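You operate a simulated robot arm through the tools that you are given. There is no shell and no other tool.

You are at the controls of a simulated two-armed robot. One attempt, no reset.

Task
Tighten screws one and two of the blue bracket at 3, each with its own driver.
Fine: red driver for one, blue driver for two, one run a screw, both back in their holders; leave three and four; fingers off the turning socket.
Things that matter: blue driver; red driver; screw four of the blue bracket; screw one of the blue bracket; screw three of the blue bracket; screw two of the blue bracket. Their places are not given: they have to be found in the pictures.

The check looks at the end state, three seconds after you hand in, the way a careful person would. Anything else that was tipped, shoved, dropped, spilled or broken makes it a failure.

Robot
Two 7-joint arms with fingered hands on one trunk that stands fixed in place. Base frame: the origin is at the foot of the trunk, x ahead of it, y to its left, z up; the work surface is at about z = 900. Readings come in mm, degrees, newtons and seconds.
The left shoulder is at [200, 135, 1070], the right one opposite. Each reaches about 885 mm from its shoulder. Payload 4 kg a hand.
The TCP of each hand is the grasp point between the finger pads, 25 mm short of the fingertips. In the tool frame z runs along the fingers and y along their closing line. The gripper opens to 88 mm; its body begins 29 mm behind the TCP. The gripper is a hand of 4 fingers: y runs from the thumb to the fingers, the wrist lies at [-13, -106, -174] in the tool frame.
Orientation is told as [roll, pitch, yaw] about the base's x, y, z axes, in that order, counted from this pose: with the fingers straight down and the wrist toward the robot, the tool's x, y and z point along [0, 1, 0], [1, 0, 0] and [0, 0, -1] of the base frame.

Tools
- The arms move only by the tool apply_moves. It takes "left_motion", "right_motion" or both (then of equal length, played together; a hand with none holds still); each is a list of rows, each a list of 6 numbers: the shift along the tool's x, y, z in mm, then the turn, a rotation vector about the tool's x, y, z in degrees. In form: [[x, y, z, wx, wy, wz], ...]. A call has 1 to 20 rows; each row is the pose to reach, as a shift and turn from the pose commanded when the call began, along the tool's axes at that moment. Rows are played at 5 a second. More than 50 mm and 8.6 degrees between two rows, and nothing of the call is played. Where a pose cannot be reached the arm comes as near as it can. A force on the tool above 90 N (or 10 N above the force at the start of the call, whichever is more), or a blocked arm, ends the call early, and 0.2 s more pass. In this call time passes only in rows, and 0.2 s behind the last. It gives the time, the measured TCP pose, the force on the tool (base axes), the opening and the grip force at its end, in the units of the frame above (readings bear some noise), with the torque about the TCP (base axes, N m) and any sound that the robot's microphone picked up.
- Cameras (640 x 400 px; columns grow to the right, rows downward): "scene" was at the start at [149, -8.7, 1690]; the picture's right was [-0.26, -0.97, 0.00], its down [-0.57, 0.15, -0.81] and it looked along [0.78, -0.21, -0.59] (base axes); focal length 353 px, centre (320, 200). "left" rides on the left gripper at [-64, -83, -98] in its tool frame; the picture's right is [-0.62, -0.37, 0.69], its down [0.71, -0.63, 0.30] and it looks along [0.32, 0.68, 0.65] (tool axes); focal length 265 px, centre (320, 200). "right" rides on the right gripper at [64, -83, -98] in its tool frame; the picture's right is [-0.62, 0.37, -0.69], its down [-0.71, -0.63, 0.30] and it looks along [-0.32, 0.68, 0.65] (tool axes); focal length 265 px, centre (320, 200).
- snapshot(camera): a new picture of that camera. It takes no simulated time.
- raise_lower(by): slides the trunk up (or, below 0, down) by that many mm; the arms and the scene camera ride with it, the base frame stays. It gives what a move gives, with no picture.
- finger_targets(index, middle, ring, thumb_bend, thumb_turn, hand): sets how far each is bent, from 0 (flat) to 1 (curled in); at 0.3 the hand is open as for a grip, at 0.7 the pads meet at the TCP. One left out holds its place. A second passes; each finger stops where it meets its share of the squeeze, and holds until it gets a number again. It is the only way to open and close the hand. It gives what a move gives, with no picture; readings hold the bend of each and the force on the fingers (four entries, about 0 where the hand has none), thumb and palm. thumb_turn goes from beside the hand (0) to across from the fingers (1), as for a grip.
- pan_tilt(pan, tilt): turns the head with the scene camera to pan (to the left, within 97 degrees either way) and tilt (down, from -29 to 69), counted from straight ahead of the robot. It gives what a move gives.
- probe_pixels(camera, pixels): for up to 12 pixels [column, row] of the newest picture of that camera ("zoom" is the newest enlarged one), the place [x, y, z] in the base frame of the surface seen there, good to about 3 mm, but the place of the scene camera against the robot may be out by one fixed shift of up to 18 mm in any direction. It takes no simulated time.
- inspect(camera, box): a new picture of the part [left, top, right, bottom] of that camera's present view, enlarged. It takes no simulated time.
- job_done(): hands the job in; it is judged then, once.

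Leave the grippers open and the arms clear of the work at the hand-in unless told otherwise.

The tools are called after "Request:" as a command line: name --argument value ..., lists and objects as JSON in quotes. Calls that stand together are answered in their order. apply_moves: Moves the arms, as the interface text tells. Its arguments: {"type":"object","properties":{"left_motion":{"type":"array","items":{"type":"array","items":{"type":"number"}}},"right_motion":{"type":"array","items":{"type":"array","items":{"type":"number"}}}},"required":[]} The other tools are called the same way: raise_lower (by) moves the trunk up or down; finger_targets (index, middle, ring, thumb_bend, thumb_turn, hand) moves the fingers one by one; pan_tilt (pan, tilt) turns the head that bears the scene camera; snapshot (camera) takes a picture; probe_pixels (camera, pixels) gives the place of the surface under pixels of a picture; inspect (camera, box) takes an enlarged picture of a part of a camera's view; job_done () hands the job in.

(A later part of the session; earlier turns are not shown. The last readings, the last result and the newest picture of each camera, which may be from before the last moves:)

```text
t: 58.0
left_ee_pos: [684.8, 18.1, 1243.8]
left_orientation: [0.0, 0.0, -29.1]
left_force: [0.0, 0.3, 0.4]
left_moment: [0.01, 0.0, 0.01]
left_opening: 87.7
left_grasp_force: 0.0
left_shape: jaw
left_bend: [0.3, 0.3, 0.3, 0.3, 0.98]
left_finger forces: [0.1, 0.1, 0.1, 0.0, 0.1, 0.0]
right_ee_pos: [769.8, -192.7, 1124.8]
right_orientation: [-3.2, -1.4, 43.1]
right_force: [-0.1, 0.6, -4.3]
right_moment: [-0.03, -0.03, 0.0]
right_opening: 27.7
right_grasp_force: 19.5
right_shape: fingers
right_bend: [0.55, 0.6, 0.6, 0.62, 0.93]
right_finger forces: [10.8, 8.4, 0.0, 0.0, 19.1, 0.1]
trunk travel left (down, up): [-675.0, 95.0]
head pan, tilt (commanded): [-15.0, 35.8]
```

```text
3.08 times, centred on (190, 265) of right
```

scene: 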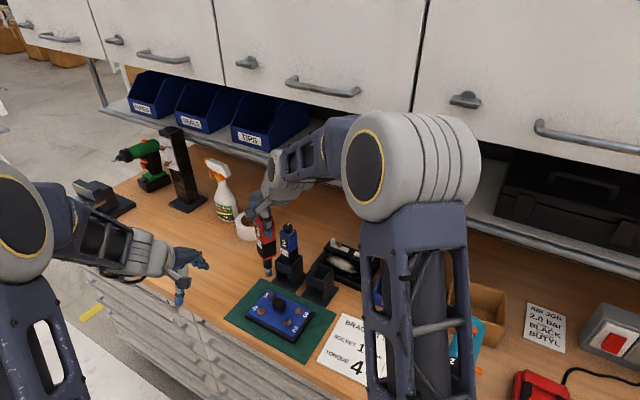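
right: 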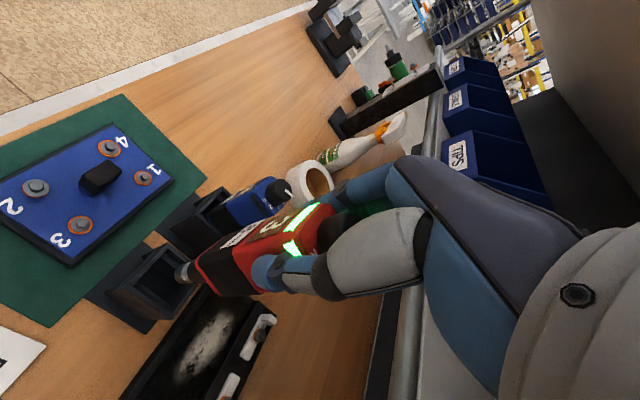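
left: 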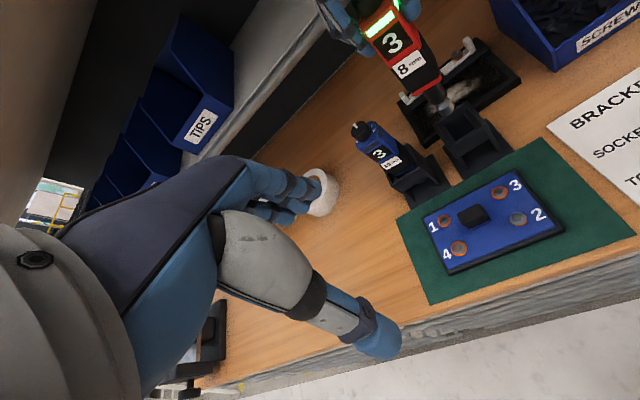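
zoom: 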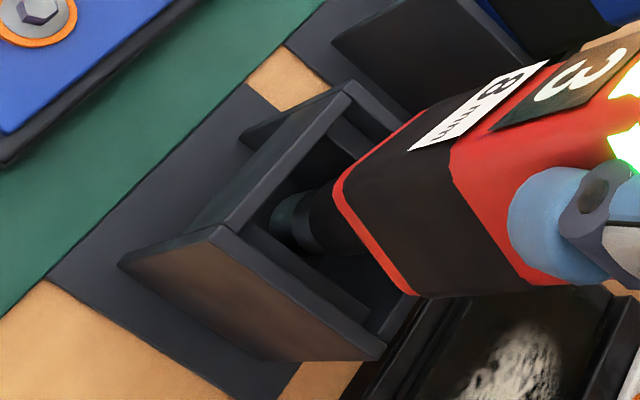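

Well centred compared with the blue one in its holder. I lower another 30 mm.

Request:
apply_moves --right_motion '[[0.55, -0.2, 10, 0, 0, 0], [1.1, -0.45, 20, 0, 0, 0], [1.7, -0.7, 30, 0, 0, 0]]'

Request:
inspect --camera "left" --box '[400, 50, 500, 150]'

Request:
inspect --camera "scene" --box '[285, 220, 361, 290]'

Request:
inspect --camera "right" --box '[110, 200, 270, 330]'

```text
t: 58.8
left_ee_pos: [684.0, 17.2, 1243.5]
left_orientation: [0.1, 0.1, -29.0]
left_force: [0.5, -0.5, -0.6]
left_moment: [0.0, 0.02, -0.02]
left_opening: 87.4
left_grasp_force: 0.1
left_shape: jaw
left_bend: [0.3, 0.3, 0.3, 0.3, 0.98]
left_finger forces: [0.1, 0.0, 0.0, 0.0, 0.0, 0.0]
right_ee_pos: [770.9, -192.3, 1095.6]
right_orientation: [-3.2, -1.2, 43.0]
right_force: [0.1, 0.2, -4.4]
right_moment: [-0.01, 0.02, -0.01]
right_opening: 28.0
right_grasp_force: 19.1
right_shape: fingers
right_bend: [0.55, 0.6, 0.6, 0.62, 0.93]
right_finger forces: [10.8, 8.4, 0.0, 0.1, 19.1, 0.0]
trunk travel left (down, up): [-675.0, 95.0]
head pan, tilt (commanded): [-15.0, 35.8]
```

```text
4.00 times, centred on (450, 100) of left
```

zoom: 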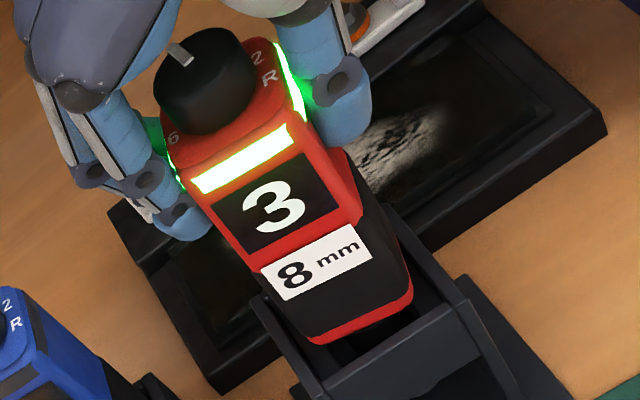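

```text
5.71 times, centred on (323, 255) of scene
```

zoom: 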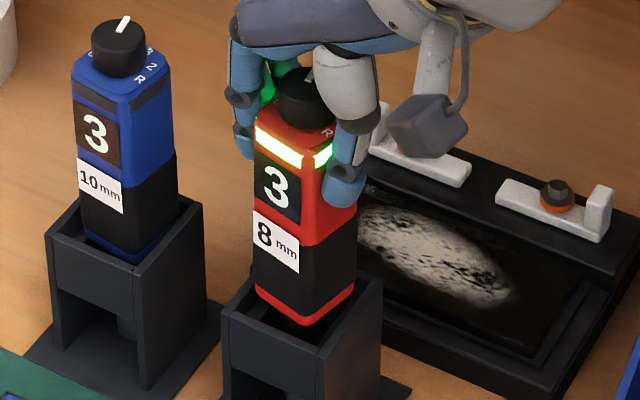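

```text
3.08 times, centred on (190, 265) of right
```

zoom: 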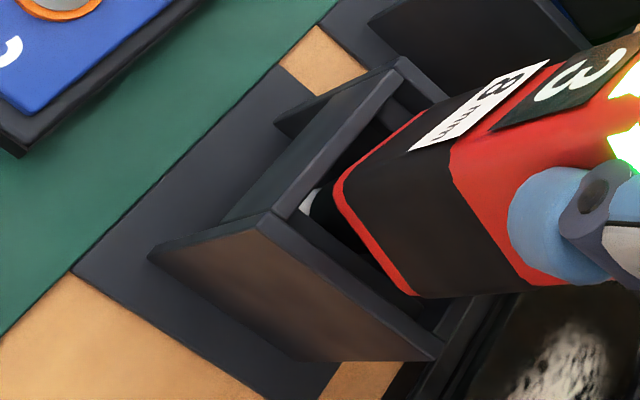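

The body's lower end is entering the pocket with gaps on all sides. I lower 14 mm more, gently.

Request:
apply_moves --right_motion '[[0.2, -0.1, 4, 0, 0, 0], [0.5, -0.2, 8, 0, 0, 0], [0.65, -0.3, 11, 0, 0, 0], [0.8, -0.35, 14, 0, 0, 0]]'

Request:
inspect --camera "left" --box '[400, 50, 500, 150]'

Request:
inspect --camera "scene" --box '[285, 220, 361, 290]'

Request:
inspect --camera "right" --box '[110, 200, 270, 330]'

```text
t: 59.8
left_ee_pos: [683.8, 17.8, 1245.2]
left_orientation: [0.0, 0.0, -28.9]
left_force: [-0.4, 0.4, -0.9]
left_moment: [-0.02, 0.05, 0.01]
left_opening: 87.4
left_grasp_force: 0.0
left_shape: jaw
left_bend: [0.3, 0.3, 0.3, 0.3, 0.98]
left_finger forces: [0.1, 0.1, 0.0, 0.0, 0.1, 0.0]
right_ee_pos: [772.5, -191.3, 1086.6]
right_orientation: [-3.7, -1.7, 42.9]
right_force: [6.6, 3.0, 38.1]
right_moment: [0.11, 0.18, -0.01]
right_opening: 28.1
right_grasp_force: 26.9
right_shape: fingers
right_bend: [0.51, 0.58, 0.6, 0.66, 0.93]
right_finger forces: [17.0, 11.2, 0.3, 0.0, 24.4, 0.0]
trunk travel left (down, up): [-675.0, 95.0]
head pan, tilt (commanded): [-15.0, 35.8]
```

```text
4.00 times, centred on (450, 100) of left
```

zoom: 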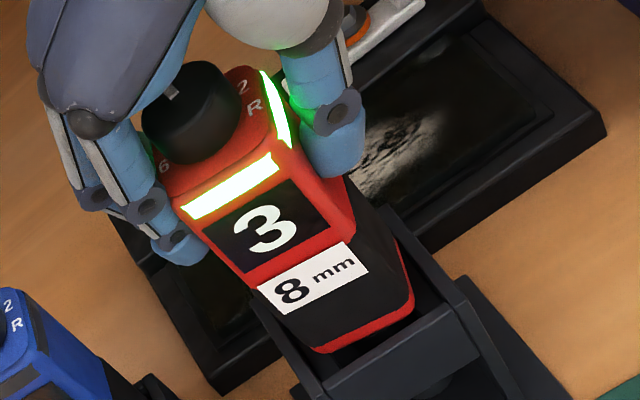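

```text
5.71 times, centred on (323, 255) of scene
```

zoom: 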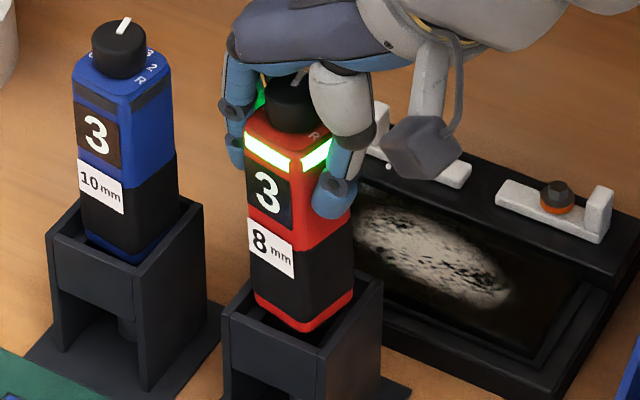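

```text
3.08 times, centred on (190, 265) of right
```

zoom: 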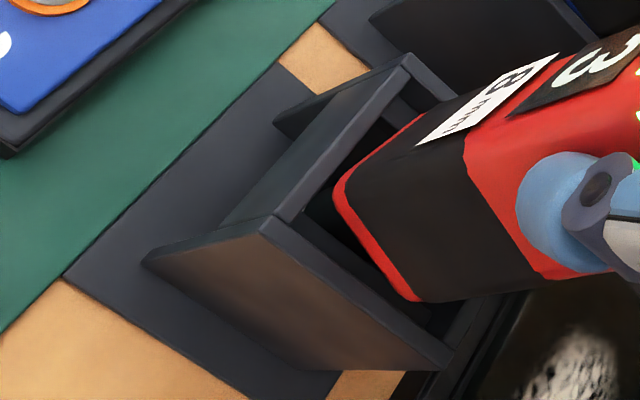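

It met resistance (≈42 N) before seating: the body's lower edge seems caught on the rear/left rim of the pocket. I back up 12 mm at once and look.

Request:
apply_moves --right_motion '[[-0.4, 0.2, -6, 0, 0, 0], [-1.1, 0.5, -12, 0, 0, 0], [-1.2, 0.5, -17, 0, 0, 0]]'

Request:
inspect --camera "left" --box '[400, 50, 500, 150]'

Request:
inspect --camera "scene" --box '[285, 220, 361, 290]'

Request:
inspect --camera "right" --box '[110, 200, 270, 330]'

```text
t: 60.6
left_ee_pos: [685.0, 18.5, 1242.7]
left_orientation: [-0.1, 0.0, -29.0]
left_force: [-0.2, 0.1, 0.6]
left_moment: [0.02, 0.0, 0.03]
left_opening: 87.6
left_grasp_force: 0.0
left_shape: jaw
left_bend: [0.3, 0.3, 0.3, 0.3, 0.98]
left_finger forces: [0.0, 0.0, 0.0, 0.0, 0.0, 0.0]
right_ee_pos: [768.2, -192.3, 1095.2]
right_orientation: [-2.8, -1.0, 43.2]
right_force: [0.2, 0.0, -4.5]
right_moment: [0.01, -0.03, 0.02]
right_opening: 28.1
right_grasp_force: 19.8
right_shape: fingers
right_bend: [0.53, 0.59, 0.6, 0.65, 0.93]
right_finger forces: [11.1, 8.6, 0.1, 0.0, 19.7, 0.0]
trunk travel left (down, up): [-675.0, 95.0]
head pan, tilt (commanded): [-15.0, 35.8]
```

```text
4.00 times, centred on (450, 100) of left
```

zoom: 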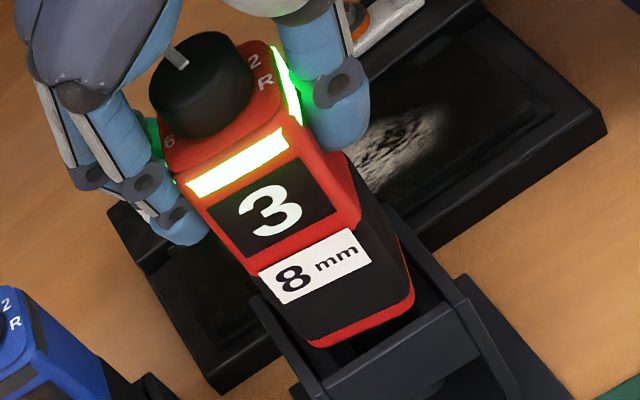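

```text
5.71 times, centred on (323, 255) of scene
```

zoom: 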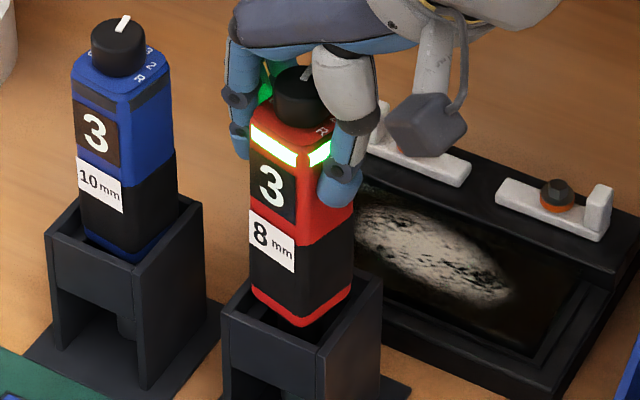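

```text
3.08 times, centred on (190, 265) of right
```

zoom: 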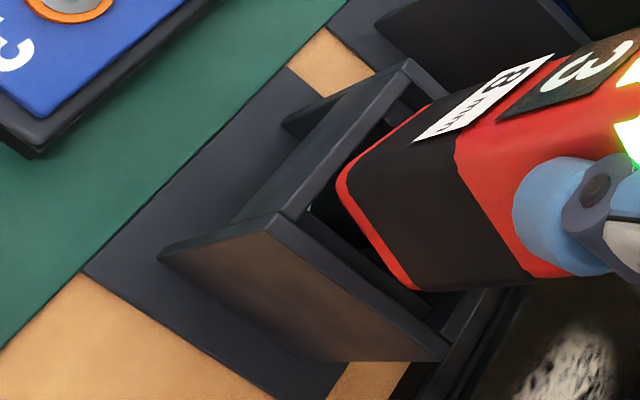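

I zoom closely on the pocket edge around the driver's lower end to see the gaps.

Request:
inspect --camera "left" --box '[430, 95, 490, 150]'

Request:
inspect --camera "scene" --box '[300, 255, 340, 290]'

Request:
inspect --camera "right" --box '[170, 210, 250, 290]'

Request:
inspect --camera "scene" --box '[270, 240, 320, 280]'

```text
7.27 times, centred on (460, 122) of left
```

zoom: 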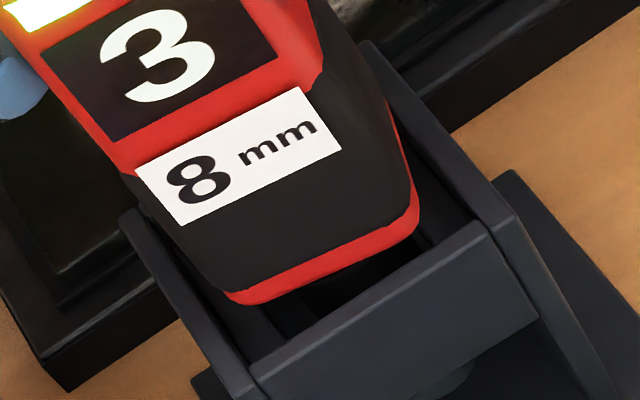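

```text
11.43 times, centred on (320, 272) of scene
```

zoom: 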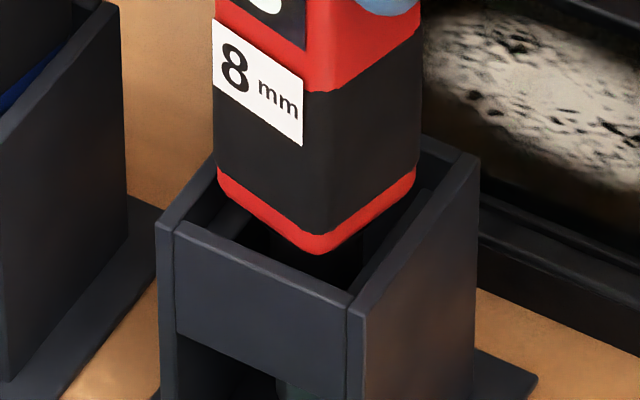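

```text
5.00 times, centred on (210, 250) of right
```

zoom: 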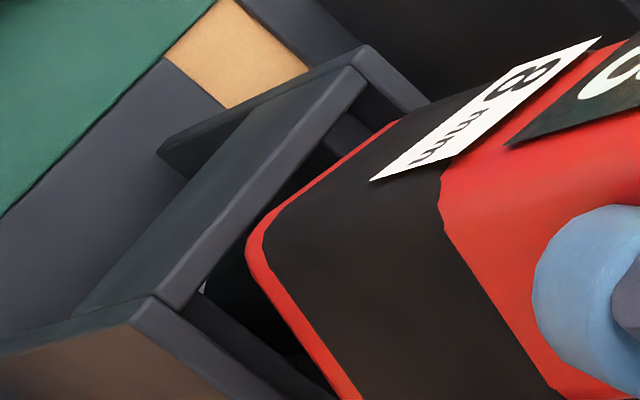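

```text
10.00 times, centred on (295, 260) of scene
```

zoom: 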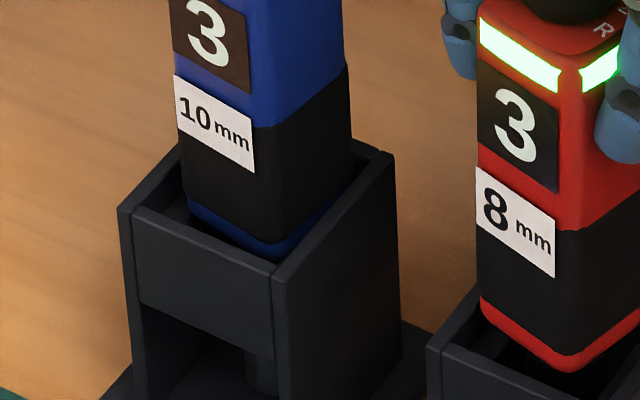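

The edges show why: the driver body has turned about 14° clockwise within the grip, so its corners catch. I rise 6 mm and turn the hand 14° anticlockwise about the vertical.

Request:
apply_moves --right_motion '[[0, 0, -6, 0, 0, 0], [0, 0, -6, -0.35, 0.12, -7], [0, 0, -6, -0.7, 0.24, -14]]'

Request:
inspect --camera "scene" --box '[300, 255, 340, 290]'

Request:
inspect --camera "left" --box '[420, 80, 490, 150]'

Request:
inspect --camera "right" --box '[140, 190, 270, 310]'

```text
t: 61.4
left_ee_pos: [684.4, 17.2, 1244.5]
left_orientation: [-0.1, 0.0, -28.9]
left_force: [-0.3, 0.3, 0.6]
left_moment: [-0.01, -0.02, -0.03]
left_opening: 87.7
left_grasp_force: 0.1
left_shape: jaw
left_bend: [0.3, 0.3, 0.3, 0.3, 0.98]
left_finger forces: [0.0, 0.0, 0.0, 0.0, 0.0, 0.1]
right_ee_pos: [768.9, -190.5, 1103.4]
right_orientation: [-3.3, -1.3, 57.2]
right_force: [-0.6, 0.0, -5.0]
right_moment: [-0.04, 0.03, -0.01]
right_opening: 27.8
right_grasp_force: 20.1
right_shape: fingers
right_bend: [0.53, 0.59, 0.6, 0.65, 0.93]
right_finger forces: [11.1, 8.6, 0.0, 0.1, 19.7, 0.0]
trunk travel left (down, up): [-675.0, 95.0]
head pan, tilt (commanded): [-15.0, 35.8]
```

```text
11.43 times, centred on (320, 272) of scene
```

zoom: 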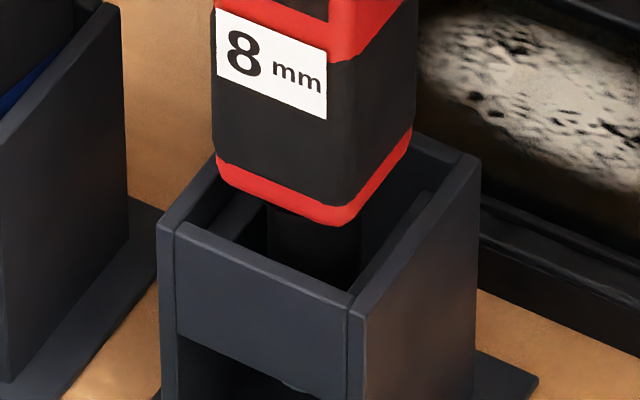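

```text
5.71 times, centred on (455, 115) of left
```

zoom: 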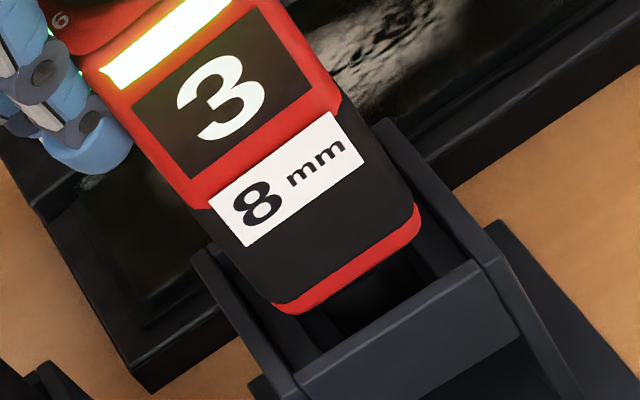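

```text
3.33 times, centred on (205, 250) of right
```

zoom: 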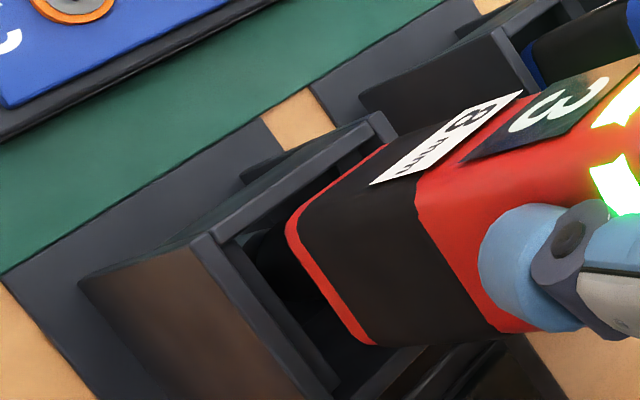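

Now square to the pocket in the scene view. I shift 1.5 mm along −s and lower 10 mm, then check the gaps right at the rim.

Request:
apply_moves --right_motion '[[0.3, -1.5, 0, 0, 0, 0], [0.6, -1.6, 5, 0, 0, 0], [0.87, -1.69, 9.9, 0, 0, 0]]'

Request:
inspect --camera "scene" --box '[300, 255, 340, 290]'

Request:
inspect --camera "left" --box '[420, 80, 490, 150]'

Request:
inspect --camera "right" --box '[140, 190, 270, 310]'

```text
t: 62.2
left_ee_pos: [685.6, 17.2, 1244.4]
left_orientation: [0.1, 0.0, -29.0]
left_force: [-0.2, -0.4, 1.1]
left_moment: [0.01, -0.03, 0.02]
left_opening: 87.8
left_grasp_force: 0.0
left_shape: jaw
left_bend: [0.3, 0.3, 0.3, 0.3, 0.98]
left_finger forces: [0.1, 0.0, 0.0, 0.1, 0.0, 0.1]
right_ee_pos: [767.8, -191.9, 1093.8]
right_orientation: [-3.4, -1.2, 57.0]
right_force: [1.4, 0.3, -5.0]
right_moment: [-0.02, 0.0, 0.04]
right_opening: 27.8
right_grasp_force: 19.6
right_shape: fingers
right_bend: [0.53, 0.59, 0.6, 0.65, 0.93]
right_finger forces: [11.1, 8.6, 0.2, 0.0, 19.8, 0.0]
trunk travel left (down, up): [-675.0, 95.0]
head pan, tilt (commanded): [-15.0, 35.8]
```

```text
11.43 times, centred on (320, 272) of scene
```

zoom: 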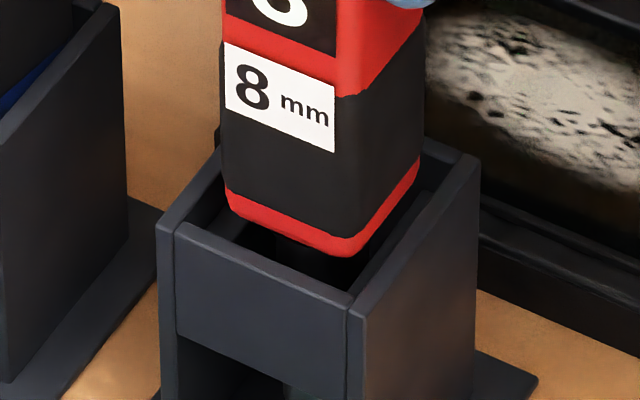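

```text
5.71 times, centred on (455, 115) of left
```

zoom: 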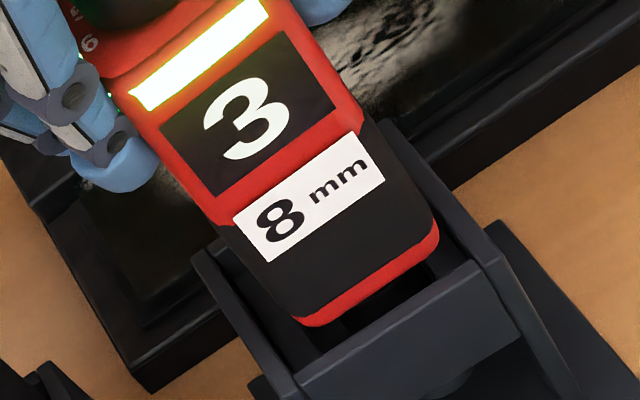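

```text
3.33 times, centred on (205, 250) of right
```

zoom: 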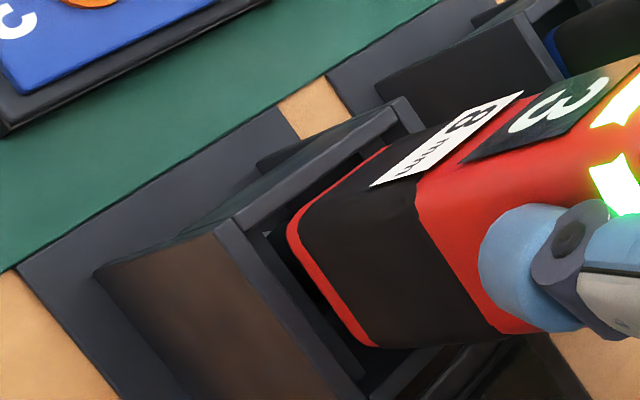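

Gaps look even; the lower edge is still some 6 mm above the rim. I shift +1.3 mm along s and lower 8 mm, watching the force.

Request:
apply_moves --right_motion '[[-0.1, 1.2, 2, 0, 0, 0], [0.1, 1.15, 5, 0, 0, 0], [0.2, 1.1, 8, 0, 0, 0]]'

Request:
inspect --camera "scene" --box '[300, 255, 340, 290]'

Request:
inspect --camera "left" --box '[420, 80, 490, 150]'

```text
t: 63.0
left_ee_pos: [686.1, 16.4, 1244.1]
left_orientation: [0.1, 0.0, -28.9]
left_force: [-0.1, 0.7, -0.1]
left_moment: [0.0, 0.01, -0.01]
left_opening: 87.8
left_grasp_force: 0.3
left_shape: jaw
left_bend: [0.3, 0.3, 0.3, 0.3, 0.98]
left_finger forces: [0.0, 0.0, 0.0, 0.0, 0.0, 0.1]
right_ee_pos: [769.0, -191.4, 1085.0]
right_orientation: [-3.2, -1.2, 57.1]
right_force: [-0.7, -0.3, -4.0]
right_moment: [-0.02, 0.0, -0.04]
right_opening: 27.7
right_grasp_force: 19.3
right_shape: fingers
right_bend: [0.53, 0.59, 0.6, 0.65, 0.93]
right_finger forces: [11.2, 8.6, 0.1, 0.0, 19.9, 0.0]
trunk travel left (down, up): [-675.0, 95.0]
head pan, tilt (commanded): [-15.0, 35.8]
```

```text
11.43 times, centred on (320, 272) of scene
```

zoom: 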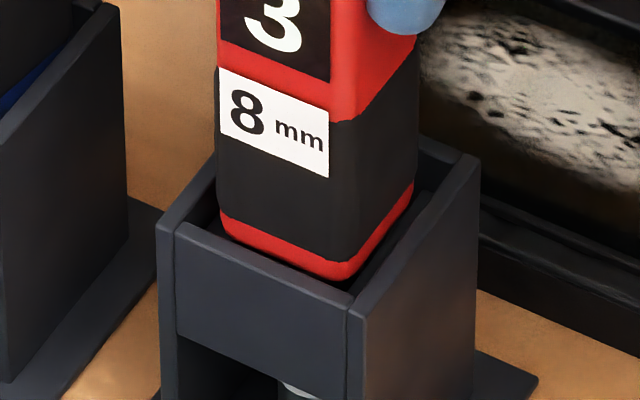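

```text
5.71 times, centred on (455, 115) of left
```

zoom: 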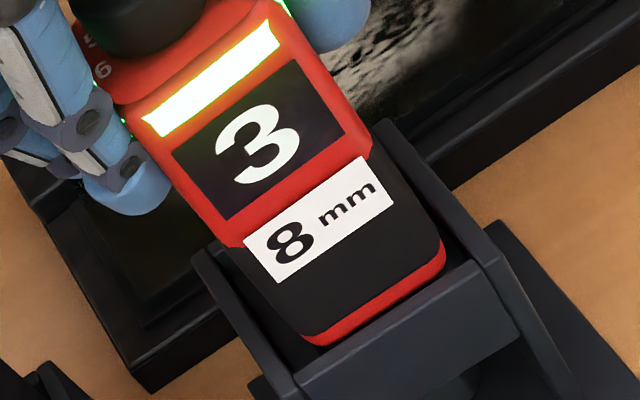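

No contact force; it is going in. Lower 5 mm more.

Request:
apply_moves --right_motion '[[0.1, 0, 2, 0, 0, 0], [0.3, -0.1, 5, 0, 0, 0]]'

Request:
inspect --camera "scene" --box '[300, 255, 340, 290]'

Request:
inspect --camera "left" --box '[420, 80, 490, 150]'

```text
t: 63.6
left_ee_pos: [685.2, 17.5, 1243.6]
left_orientation: [0.0, 0.0, -29.1]
left_force: [-0.1, -0.5, -0.8]
left_moment: [0.0, 0.01, 0.0]
left_opening: 87.6
left_grasp_force: 0.0
left_shape: jaw
left_bend: [0.3, 0.3, 0.3, 0.3, 0.98]
left_finger forces: [0.0, 0.1, 0.1, 0.1, 0.0, 0.0]
right_ee_pos: [769.6, -192.7, 1082.4]
right_orientation: [-3.3, -1.2, 57.2]
right_force: [-0.5, 0.3, -4.3]
right_moment: [0.0, -0.04, 0.0]
right_opening: 27.8
right_grasp_force: 20.2
right_shape: fingers
right_bend: [0.53, 0.59, 0.6, 0.65, 0.93]
right_finger forces: [11.2, 8.6, 0.1, 0.0, 19.7, 0.1]
trunk travel left (down, up): [-675.0, 95.0]
head pan, tilt (commanded): [-15.0, 35.8]
```

```text
11.43 times, centred on (320, 272) of scene
```

zoom: 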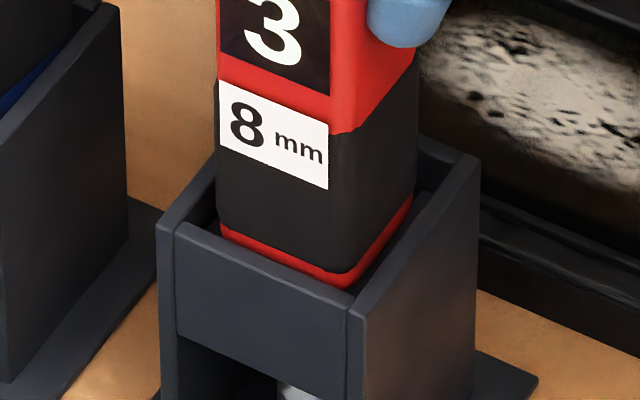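

```text
5.71 times, centred on (455, 115) of left
```

zoom: 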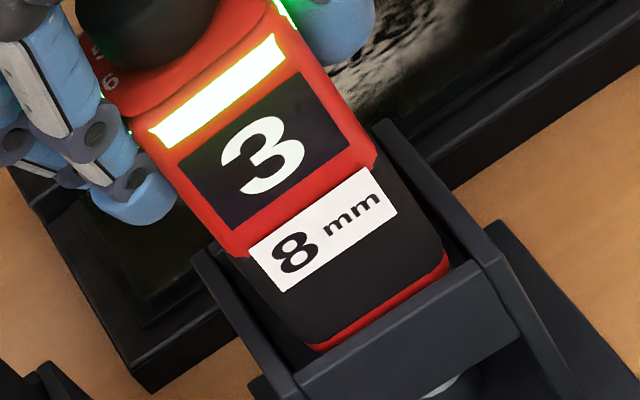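

The red rim is slipping behind the front wall: it's inside the pocket. Another 4 mm.

Request:
apply_moves --right_motion '[[0.1, 0, 2, 0, 0, 0], [0.2, -0.1, 4, 0, 0, 0]]'

Request:
inspect --camera "scene" --box '[300, 255, 340, 290]'

```text
t: 64.2
left_ee_pos: [685.5, 17.3, 1244.4]
left_orientation: [0.0, 0.0, -29.0]
left_force: [0.6, -0.7, -0.2]
left_moment: [-0.03, -0.03, -0.02]
left_opening: 87.6
left_grasp_force: 0.0
left_shape: jaw
left_bend: [0.3, 0.3, 0.3, 0.3, 0.98]
left_finger forces: [0.0, 0.0, 0.1, 0.0, 0.0, 0.0]
right_ee_pos: [769.3, -191.7, 1078.6]
right_orientation: [-3.2, -1.2, 57.1]
right_force: [-2.1, 0.4, 2.5]
right_moment: [0.05, 0.03, 0.03]
right_opening: 27.9
right_grasp_force: 19.7
right_shape: fingers
right_bend: [0.53, 0.59, 0.6, 0.65, 0.93]
right_finger forces: [10.9, 8.6, 0.0, 0.1, 20.6, 0.1]
trunk travel left (down, up): [-675.0, 95.0]
head pan, tilt (commanded): [-15.0, 35.8]
```

```text
11.43 times, centred on (320, 272) of scene
```

zoom: 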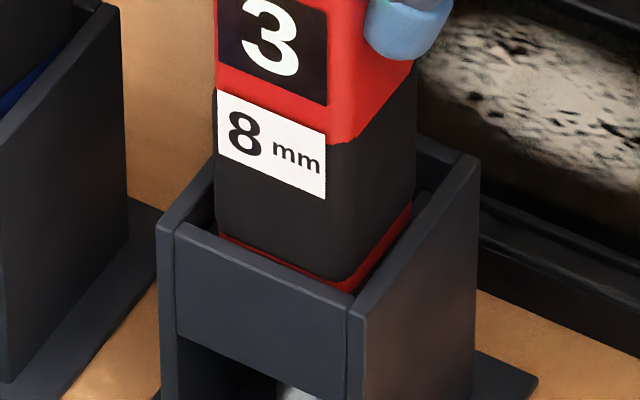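

It now rests with 7 N of support, at the same depth as the blue one. I open the fingers and check that it stands.

Request:
finger_targets --hand "right" --index 0.45 --middle 0.45 --ring 0.45 --thumb_bend 0.5

Request:
inspect --camera "scene" --box '[270, 200, 350, 290]'

Request:
inspect --camera "left" --box '[370, 30, 500, 160]'

```text
t: 65.2
left_ee_pos: [685.4, 16.8, 1243.7]
left_orientation: [-0.1, 0.0, -29.0]
left_force: [-1.2, -0.3, -0.3]
left_moment: [-0.01, 0.03, 0.01]
left_opening: 87.6
left_grasp_force: 0.1
left_shape: jaw
left_bend: [0.3, 0.3, 0.3, 0.3, 0.98]
left_finger forces: [0.0, 0.1, 0.0, 0.0, 0.0, 0.1]
right_ee_pos: [769.8, -190.4, 1076.1]
right_orientation: [-3.3, -1.2, 57.1]
right_force: [0.8, 0.9, 0.4]
right_moment: [0.07, -0.02, -0.02]
right_opening: 46.6
right_grasp_force: 0.0
right_shape: fingers
right_bend: [0.45, 0.45, 0.45, 0.5, 0.97]
right_finger forces: [0.0, 0.0, 0.0, 0.0, 0.1, 0.0]
trunk travel left (down, up): [-675.0, 95.0]
head pan, tilt (commanded): [-15.0, 35.8]
```

```text
4.44 times, centred on (310, 245) of scene
```

zoom: 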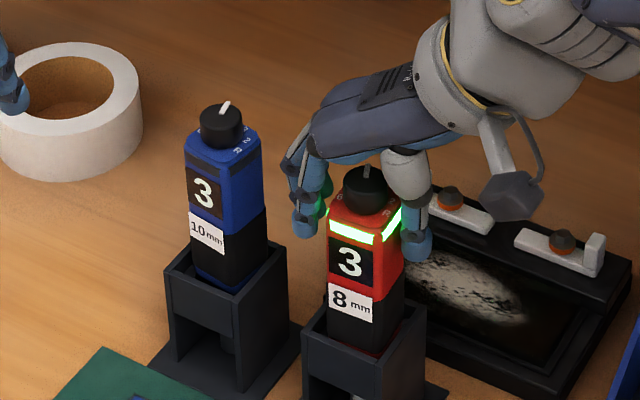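

```text
3.08 times, centred on (435, 95) of left
```

zoom: 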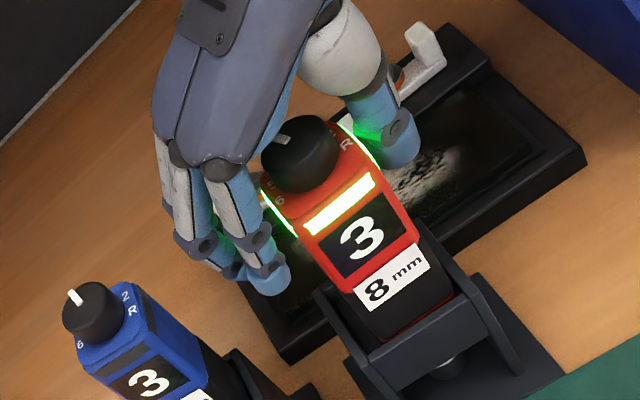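

It stands well in its holder, still showing 3 and green. I rise straight up 90 mm.

Request:
apply_moves --right_motion '[[-1.7, 0.7, -30, 0, 0, 0], [-3.4, 1.3, -60, 0, 0, 0], [-5.1, 2, -89.8, 0, 0, 0]]'

Request:
snapshot --camera "scene"

Request:
inspect --camera "left" --box '[340, 0, 560, 240]'

Request:
snapshot --camera "right"

```text
t: 66.0
left_ee_pos: [684.4, 18.0, 1242.6]
left_orientation: [0.0, 0.0, -29.0]
left_force: [-0.2, 0.3, 0.1]
left_moment: [-0.02, -0.03, 0.01]
left_opening: 87.8
left_grasp_force: 0.1
left_shape: jaw
left_bend: [0.3, 0.3, 0.3, 0.3, 0.98]
left_finger forces: [0.0, 0.0, 0.0, 0.0, 0.0, 0.0]
right_ee_pos: [768.4, -192.1, 1167.1]
right_orientation: [-3.3, -1.2, 57.2]
right_force: [0.1, 0.5, -0.2]
right_moment: [0.0, -0.01, -0.01]
right_opening: 46.8
right_grasp_force: 0.1
right_shape: fingers
right_bend: [0.45, 0.45, 0.45, 0.5, 0.97]
right_finger forces: [0.1, 0.0, 0.0, 0.1, 0.0, 0.0]
trunk travel left (down, up): [-675.0, 95.0]
head pan, tilt (commanded): [-15.0, 35.8]
```

```text
taken
```

scene: 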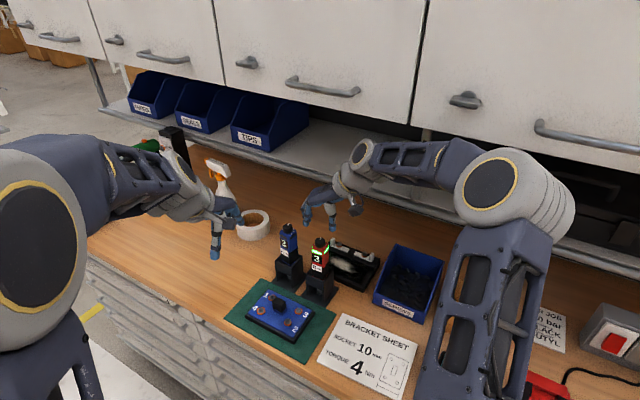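

```text
1.67 times, centred on (450, 120) of left
```

zoom: 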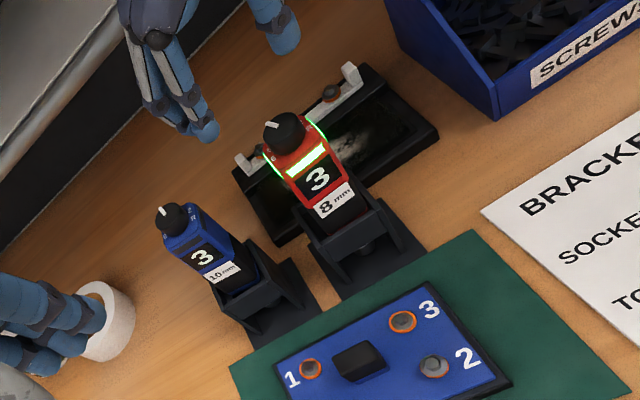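

```text
taken
```

right: 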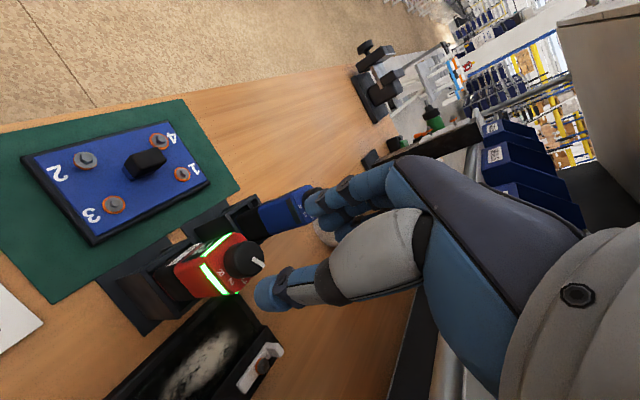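

Red is home. Now the blue driver: its body is turned about −11°, so hand yaw ≈ 34° fits; this time I put the body centre between index and middle (TCP ≈ (842, −125)). I move above it and level the hand.

Request:
apply_moves --right_motion '[[-7, 24, -6, 0.3, 0.8, 5.8], [-13.5, 48, -10, 0.6, 1.6, 11.6], [-20, 72, -12.5, 0.9, 2.5, 17.4], [-26.9, 96.8, -14.5, 1.2, 3.3, 23.2]]'

Request:
snapshot --camera "right"

Request:
inspect --camera "scene" --box '[255, 190, 345, 300]'

Request:
inspect --camera "left" --box '[320, 60, 480, 220]'

```text
t: 67.0
left_ee_pos: [685.6, 15.7, 1244.4]
left_orientation: [0.0, 0.0, -29.0]
left_force: [-0.6, -0.7, -0.7]
left_moment: [0.01, -0.02, 0.01]
left_opening: 87.8
left_grasp_force: 0.1
left_shape: jaw
left_bend: [0.3, 0.3, 0.3, 0.3, 0.98]
left_finger forces: [0.0, 0.1, 0.1, 0.1, 0.1, 0.0]
right_ee_pos: [843.8, -125.6, 1183.1]
right_orientation: [0.3, -0.6, 33.8]
right_force: [-0.5, 0.2, 0.3]
right_moment: [0.0, 0.02, 0.0]
right_opening: 46.6
right_grasp_force: 0.2
right_shape: fingers
right_bend: [0.45, 0.45, 0.45, 0.5, 0.97]
right_finger forces: [0.0, 0.0, 0.0, 0.1, 0.1, 0.0]
trunk travel left (down, up): [-675.0, 95.0]
head pan, tilt (commanded): [-15.0, 35.8]
```

```text
taken
```

right: 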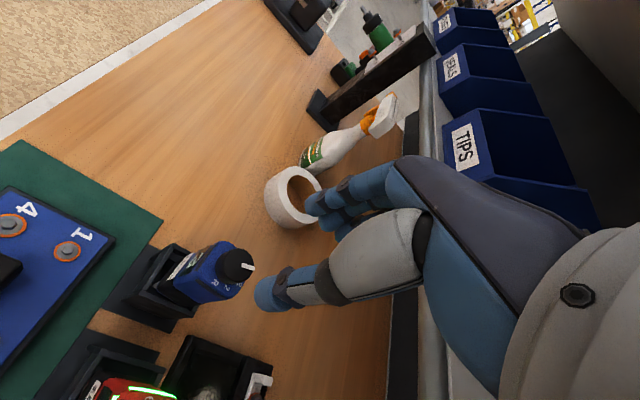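

```text
3.64 times, centred on (300, 245) of scene
```

zoom: 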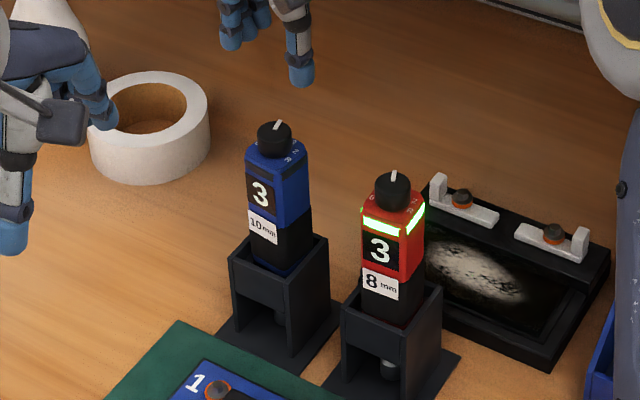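

```text
2.50 times, centred on (400, 140) of left
```

zoom: 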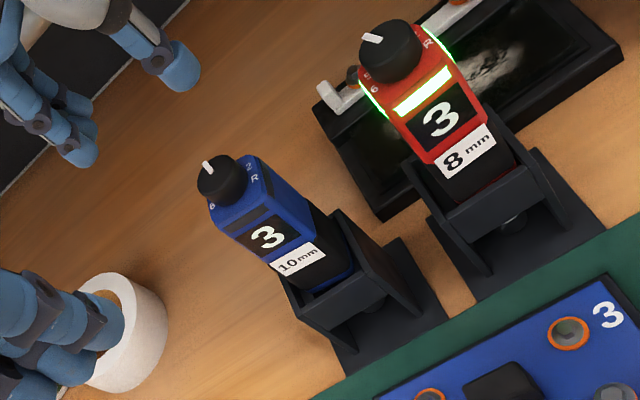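

I zoom on the blue knob in the right view to place the hand precisely.

Request:
inspect --camera "right" --box '[140, 220, 280, 340]'

Request:
probe_pixels --camera "right" --pixels '[[234, 264], [224, 258], [245, 272], [238, 253], [230, 275], [222, 292], [195, 280], [190, 260], [215, 246]]'

Request:
inspect --camera "left" --box '[360, 110, 440, 180]'

```text
3.33 times, centred on (210, 280) of right
```

zoom: 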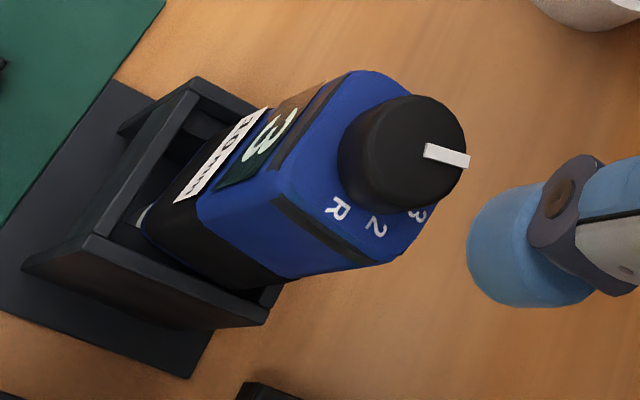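

```text
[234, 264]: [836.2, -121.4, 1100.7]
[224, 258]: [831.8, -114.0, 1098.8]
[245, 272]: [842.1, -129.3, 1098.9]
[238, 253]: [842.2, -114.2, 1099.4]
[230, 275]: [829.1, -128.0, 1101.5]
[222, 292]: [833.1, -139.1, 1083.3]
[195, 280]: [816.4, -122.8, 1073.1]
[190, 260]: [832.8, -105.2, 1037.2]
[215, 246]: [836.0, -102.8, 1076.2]
```

```text
5.71 times, centred on (400, 145) of left
```

zoom: 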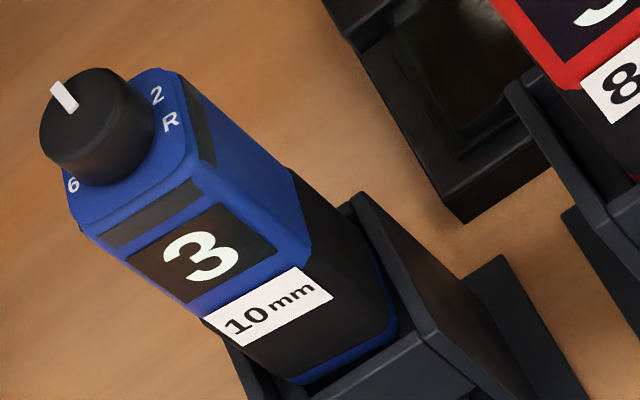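

Knob centre is at about (836, −121.6) and the body is turned only about −5°. I open a bit wider, turn to yaw ≈ 39.6°, shift −4 mm along the closing line and then lower to TCP z≈1077.

Request:
finger_targets --hand "right" --index 0.42 --middle 0.42 --ring 0.42 --thumb_bend 0.42

Request:
apply_moves --right_motion '[[0.4, -4, 0, 0.6, -0.3, -5.8], [0.4, -4, 25, 0.6, -0.3, -5.8], [0.4, -4, 50, 0.6, -0.3, -5.8], [0.4, -4, 80, 0.6, -0.3, -5.8], [0.4, -4, 106, 0.6, -0.3, -5.8]]'

Request:
snapshot --camera "right"

Request:
inspect --camera "left" --box '[340, 70, 460, 190]'

Request:
inspect --camera "scene" --box '[255, 200, 335, 290]'

```text
t: 68.0
left_ee_pos: [684.7, 17.9, 1243.3]
left_orientation: [0.0, 0.0, -29.0]
left_force: [0.3, -0.4, 0.0]
left_moment: [-0.03, 0.01, -0.03]
left_opening: 87.8
left_grasp_force: 0.0
left_shape: jaw
left_bend: [0.3, 0.3, 0.3, 0.3, 0.98]
left_finger forces: [0.0, 0.0, 0.0, 0.0, 0.0, 0.0]
right_ee_pos: [844.2, -124.2, 1184.0]
right_orientation: [0.4, -0.5, 33.9]
right_force: [0.1, 0.8, 0.6]
right_moment: [-0.02, -0.03, -0.01]
right_opening: 58.7
right_grasp_force: 0.0
right_shape: fingers
right_bend: [0.42, 0.42, 0.42, 0.42, 0.97]
right_finger forces: [0.0, 0.0, 0.0, 0.0, 0.0, 0.1]
trunk travel left (down, up): [-675.0, 95.0]
head pan, tilt (commanded): [-15.0, 35.8]
```

```text
t: 69.2
left_ee_pos: [684.5, 18.0, 1245.1]
left_orientation: [0.0, 0.1, -29.0]
left_force: [0.1, -0.4, -0.5]
left_moment: [-0.01, -0.05, 0.0]
left_opening: 87.7
left_grasp_force: 0.1
left_shape: jaw
left_bend: [0.3, 0.3, 0.3, 0.3, 0.98]
left_finger forces: [0.1, 0.0, 0.1, 0.0, 0.1, 0.1]
right_ee_pos: [839.9, -126.8, 1077.5]
right_orientation: [0.2, 0.0, 39.6]
right_force: [-0.1, 0.6, -0.4]
right_moment: [0.04, 0.04, -0.01]
right_opening: 59.0
right_grasp_force: 0.0
right_shape: fingers
right_bend: [0.42, 0.42, 0.42, 0.42, 0.97]
right_finger forces: [0.0, 0.0, 0.0, 0.1, 0.0, 0.1]
trunk travel left (down, up): [-675.0, 95.0]
head pan, tilt (commanded): [-15.0, 35.8]
```

```text
taken
```

right: 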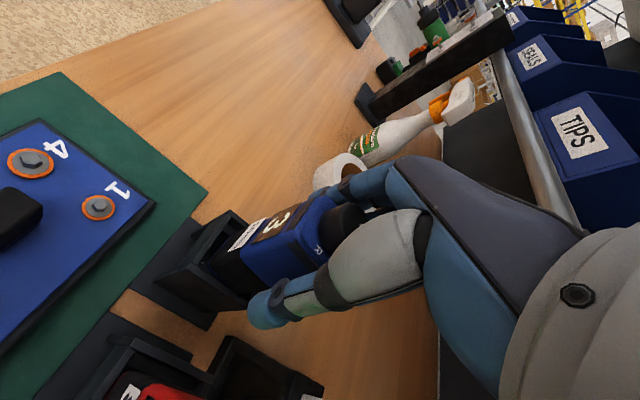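

```text
3.33 times, centred on (400, 130) of left
```

zoom: 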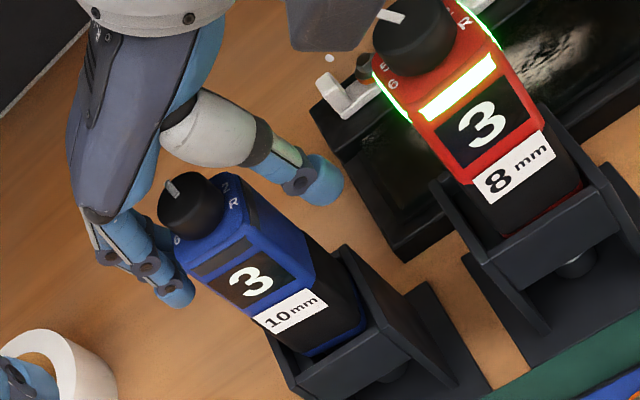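

```text
4.44 times, centred on (295, 245) of scene
```

zoom: 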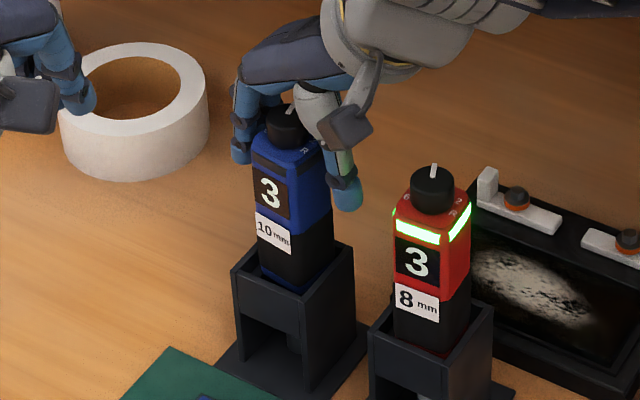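

Positioned. I close gently first: index, middle and thumb to 0.6, ring kept back.

Request:
finger_targets --hand "right" --index 0.6 --middle 0.6 --ring 0.5 --thumb_bend 0.6

Request:
inspect --camera "right" --box '[170, 170, 360, 320]'

Request:
inspect --camera "left" --box '[340, 70, 460, 190]'

```text
t: 70.2
left_ee_pos: [684.7, 17.3, 1243.8]
left_orientation: [0.1, 0.0, -28.9]
left_force: [-0.4, -0.4, 1.0]
left_moment: [-0.01, 0.0, 0.0]
left_opening: 87.7
left_grasp_force: 0.1
left_shape: jaw
left_bend: [0.3, 0.3, 0.3, 0.3, 0.98]
left_finger forces: [0.0, 0.0, 0.0, 0.1, 0.1, 0.0]
right_ee_pos: [839.4, -126.3, 1078.8]
right_orientation: [0.1, 0.0, 39.8]
right_force: [1.6, 1.6, 0.4]
right_moment: [0.11, -0.1, 0.03]
right_opening: 30.6
right_grasp_force: 5.1
right_shape: fingers
right_bend: [0.55, 0.56, 0.5, 0.56, 0.97]
right_finger forces: [3.2, 3.1, 0.1, 0.1, 3.8, 0.0]
trunk travel left (down, up): [-675.0, 95.0]
head pan, tilt (commanded): [-15.0, 35.8]
```

```text
2.67 times, centred on (265, 245) of right
```

zoom: 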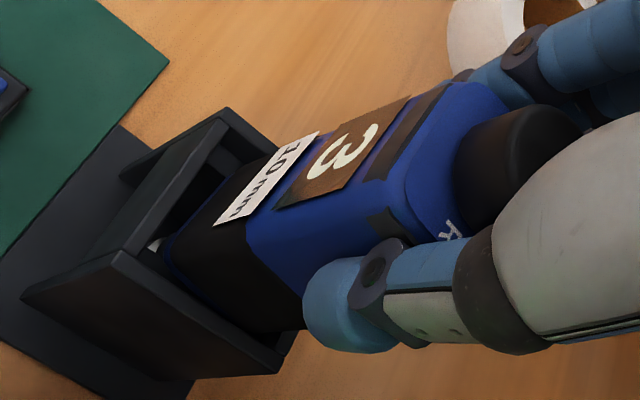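

```text
3.33 times, centred on (400, 130) of left
```

zoom: 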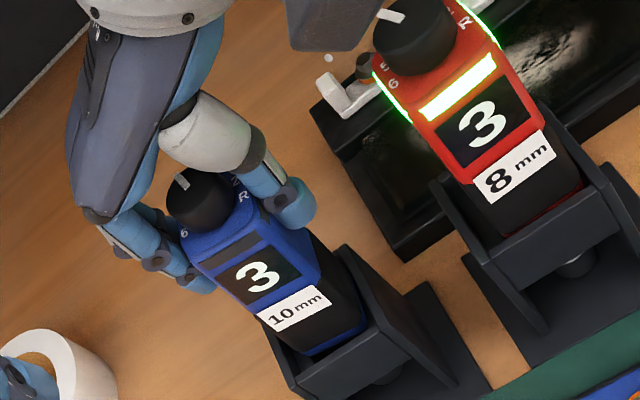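

Even contact (0.55/0.56/0.56). I squeeze moderately and evenly.

Request:
finger_targets --hand "right" --index 0.78 --middle 0.78 --ring 0.5 --thumb_bend 0.74

Request:
inspect --camera "right" --box '[170, 170, 360, 320]'

Request:
inspect --camera "scene" --box '[255, 200, 335, 290]'

```text
t: 71.2
left_ee_pos: [685.5, 17.2, 1243.4]
left_orientation: [0.1, 0.0, -29.0]
left_force: [1.0, -0.9, 0.2]
left_moment: [0.03, -0.01, 0.01]
left_opening: 88.2
left_grasp_force: 0.1
left_shape: jaw
left_bend: [0.3, 0.3, 0.3, 0.3, 0.98]
left_finger forces: [0.0, 0.1, 0.1, 0.1, 0.1, 0.0]
right_ee_pos: [840.3, -126.4, 1077.6]
right_orientation: [0.1, 0.0, 39.7]
right_force: [2.7, 0.3, 0.0]
right_moment: [0.11, -0.2, 0.1]
right_opening: 28.3
right_grasp_force: 14.9
right_shape: fingers
right_bend: [0.56, 0.57, 0.5, 0.59, 0.97]
right_finger forces: [8.6, 8.6, 0.0, 0.0, 13.8, 0.1]
trunk travel left (down, up): [-675.0, 95.0]
head pan, tilt (commanded): [-15.0, 35.8]
```

```text
2.67 times, centred on (265, 245) of right
```

zoom: 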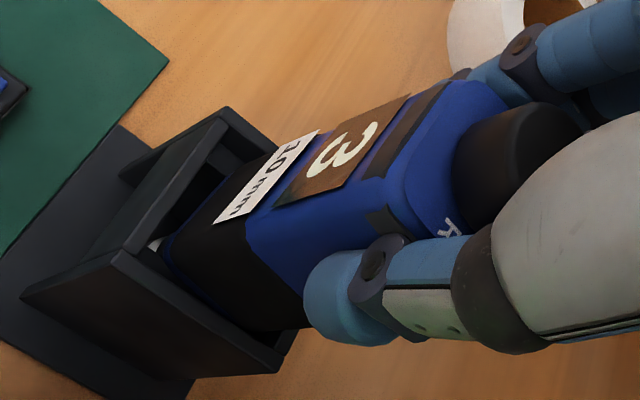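

```text
4.44 times, centred on (295, 245) of scene
```

zoom: 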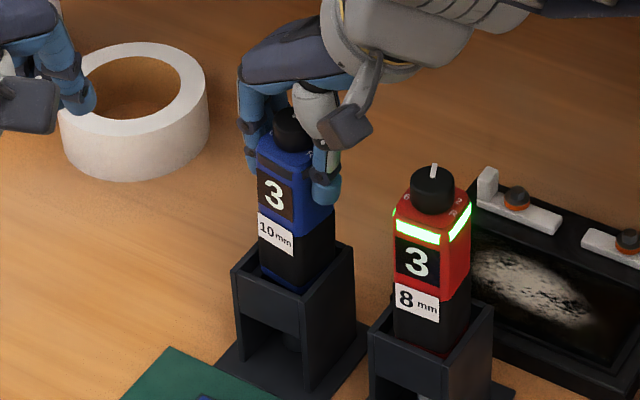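

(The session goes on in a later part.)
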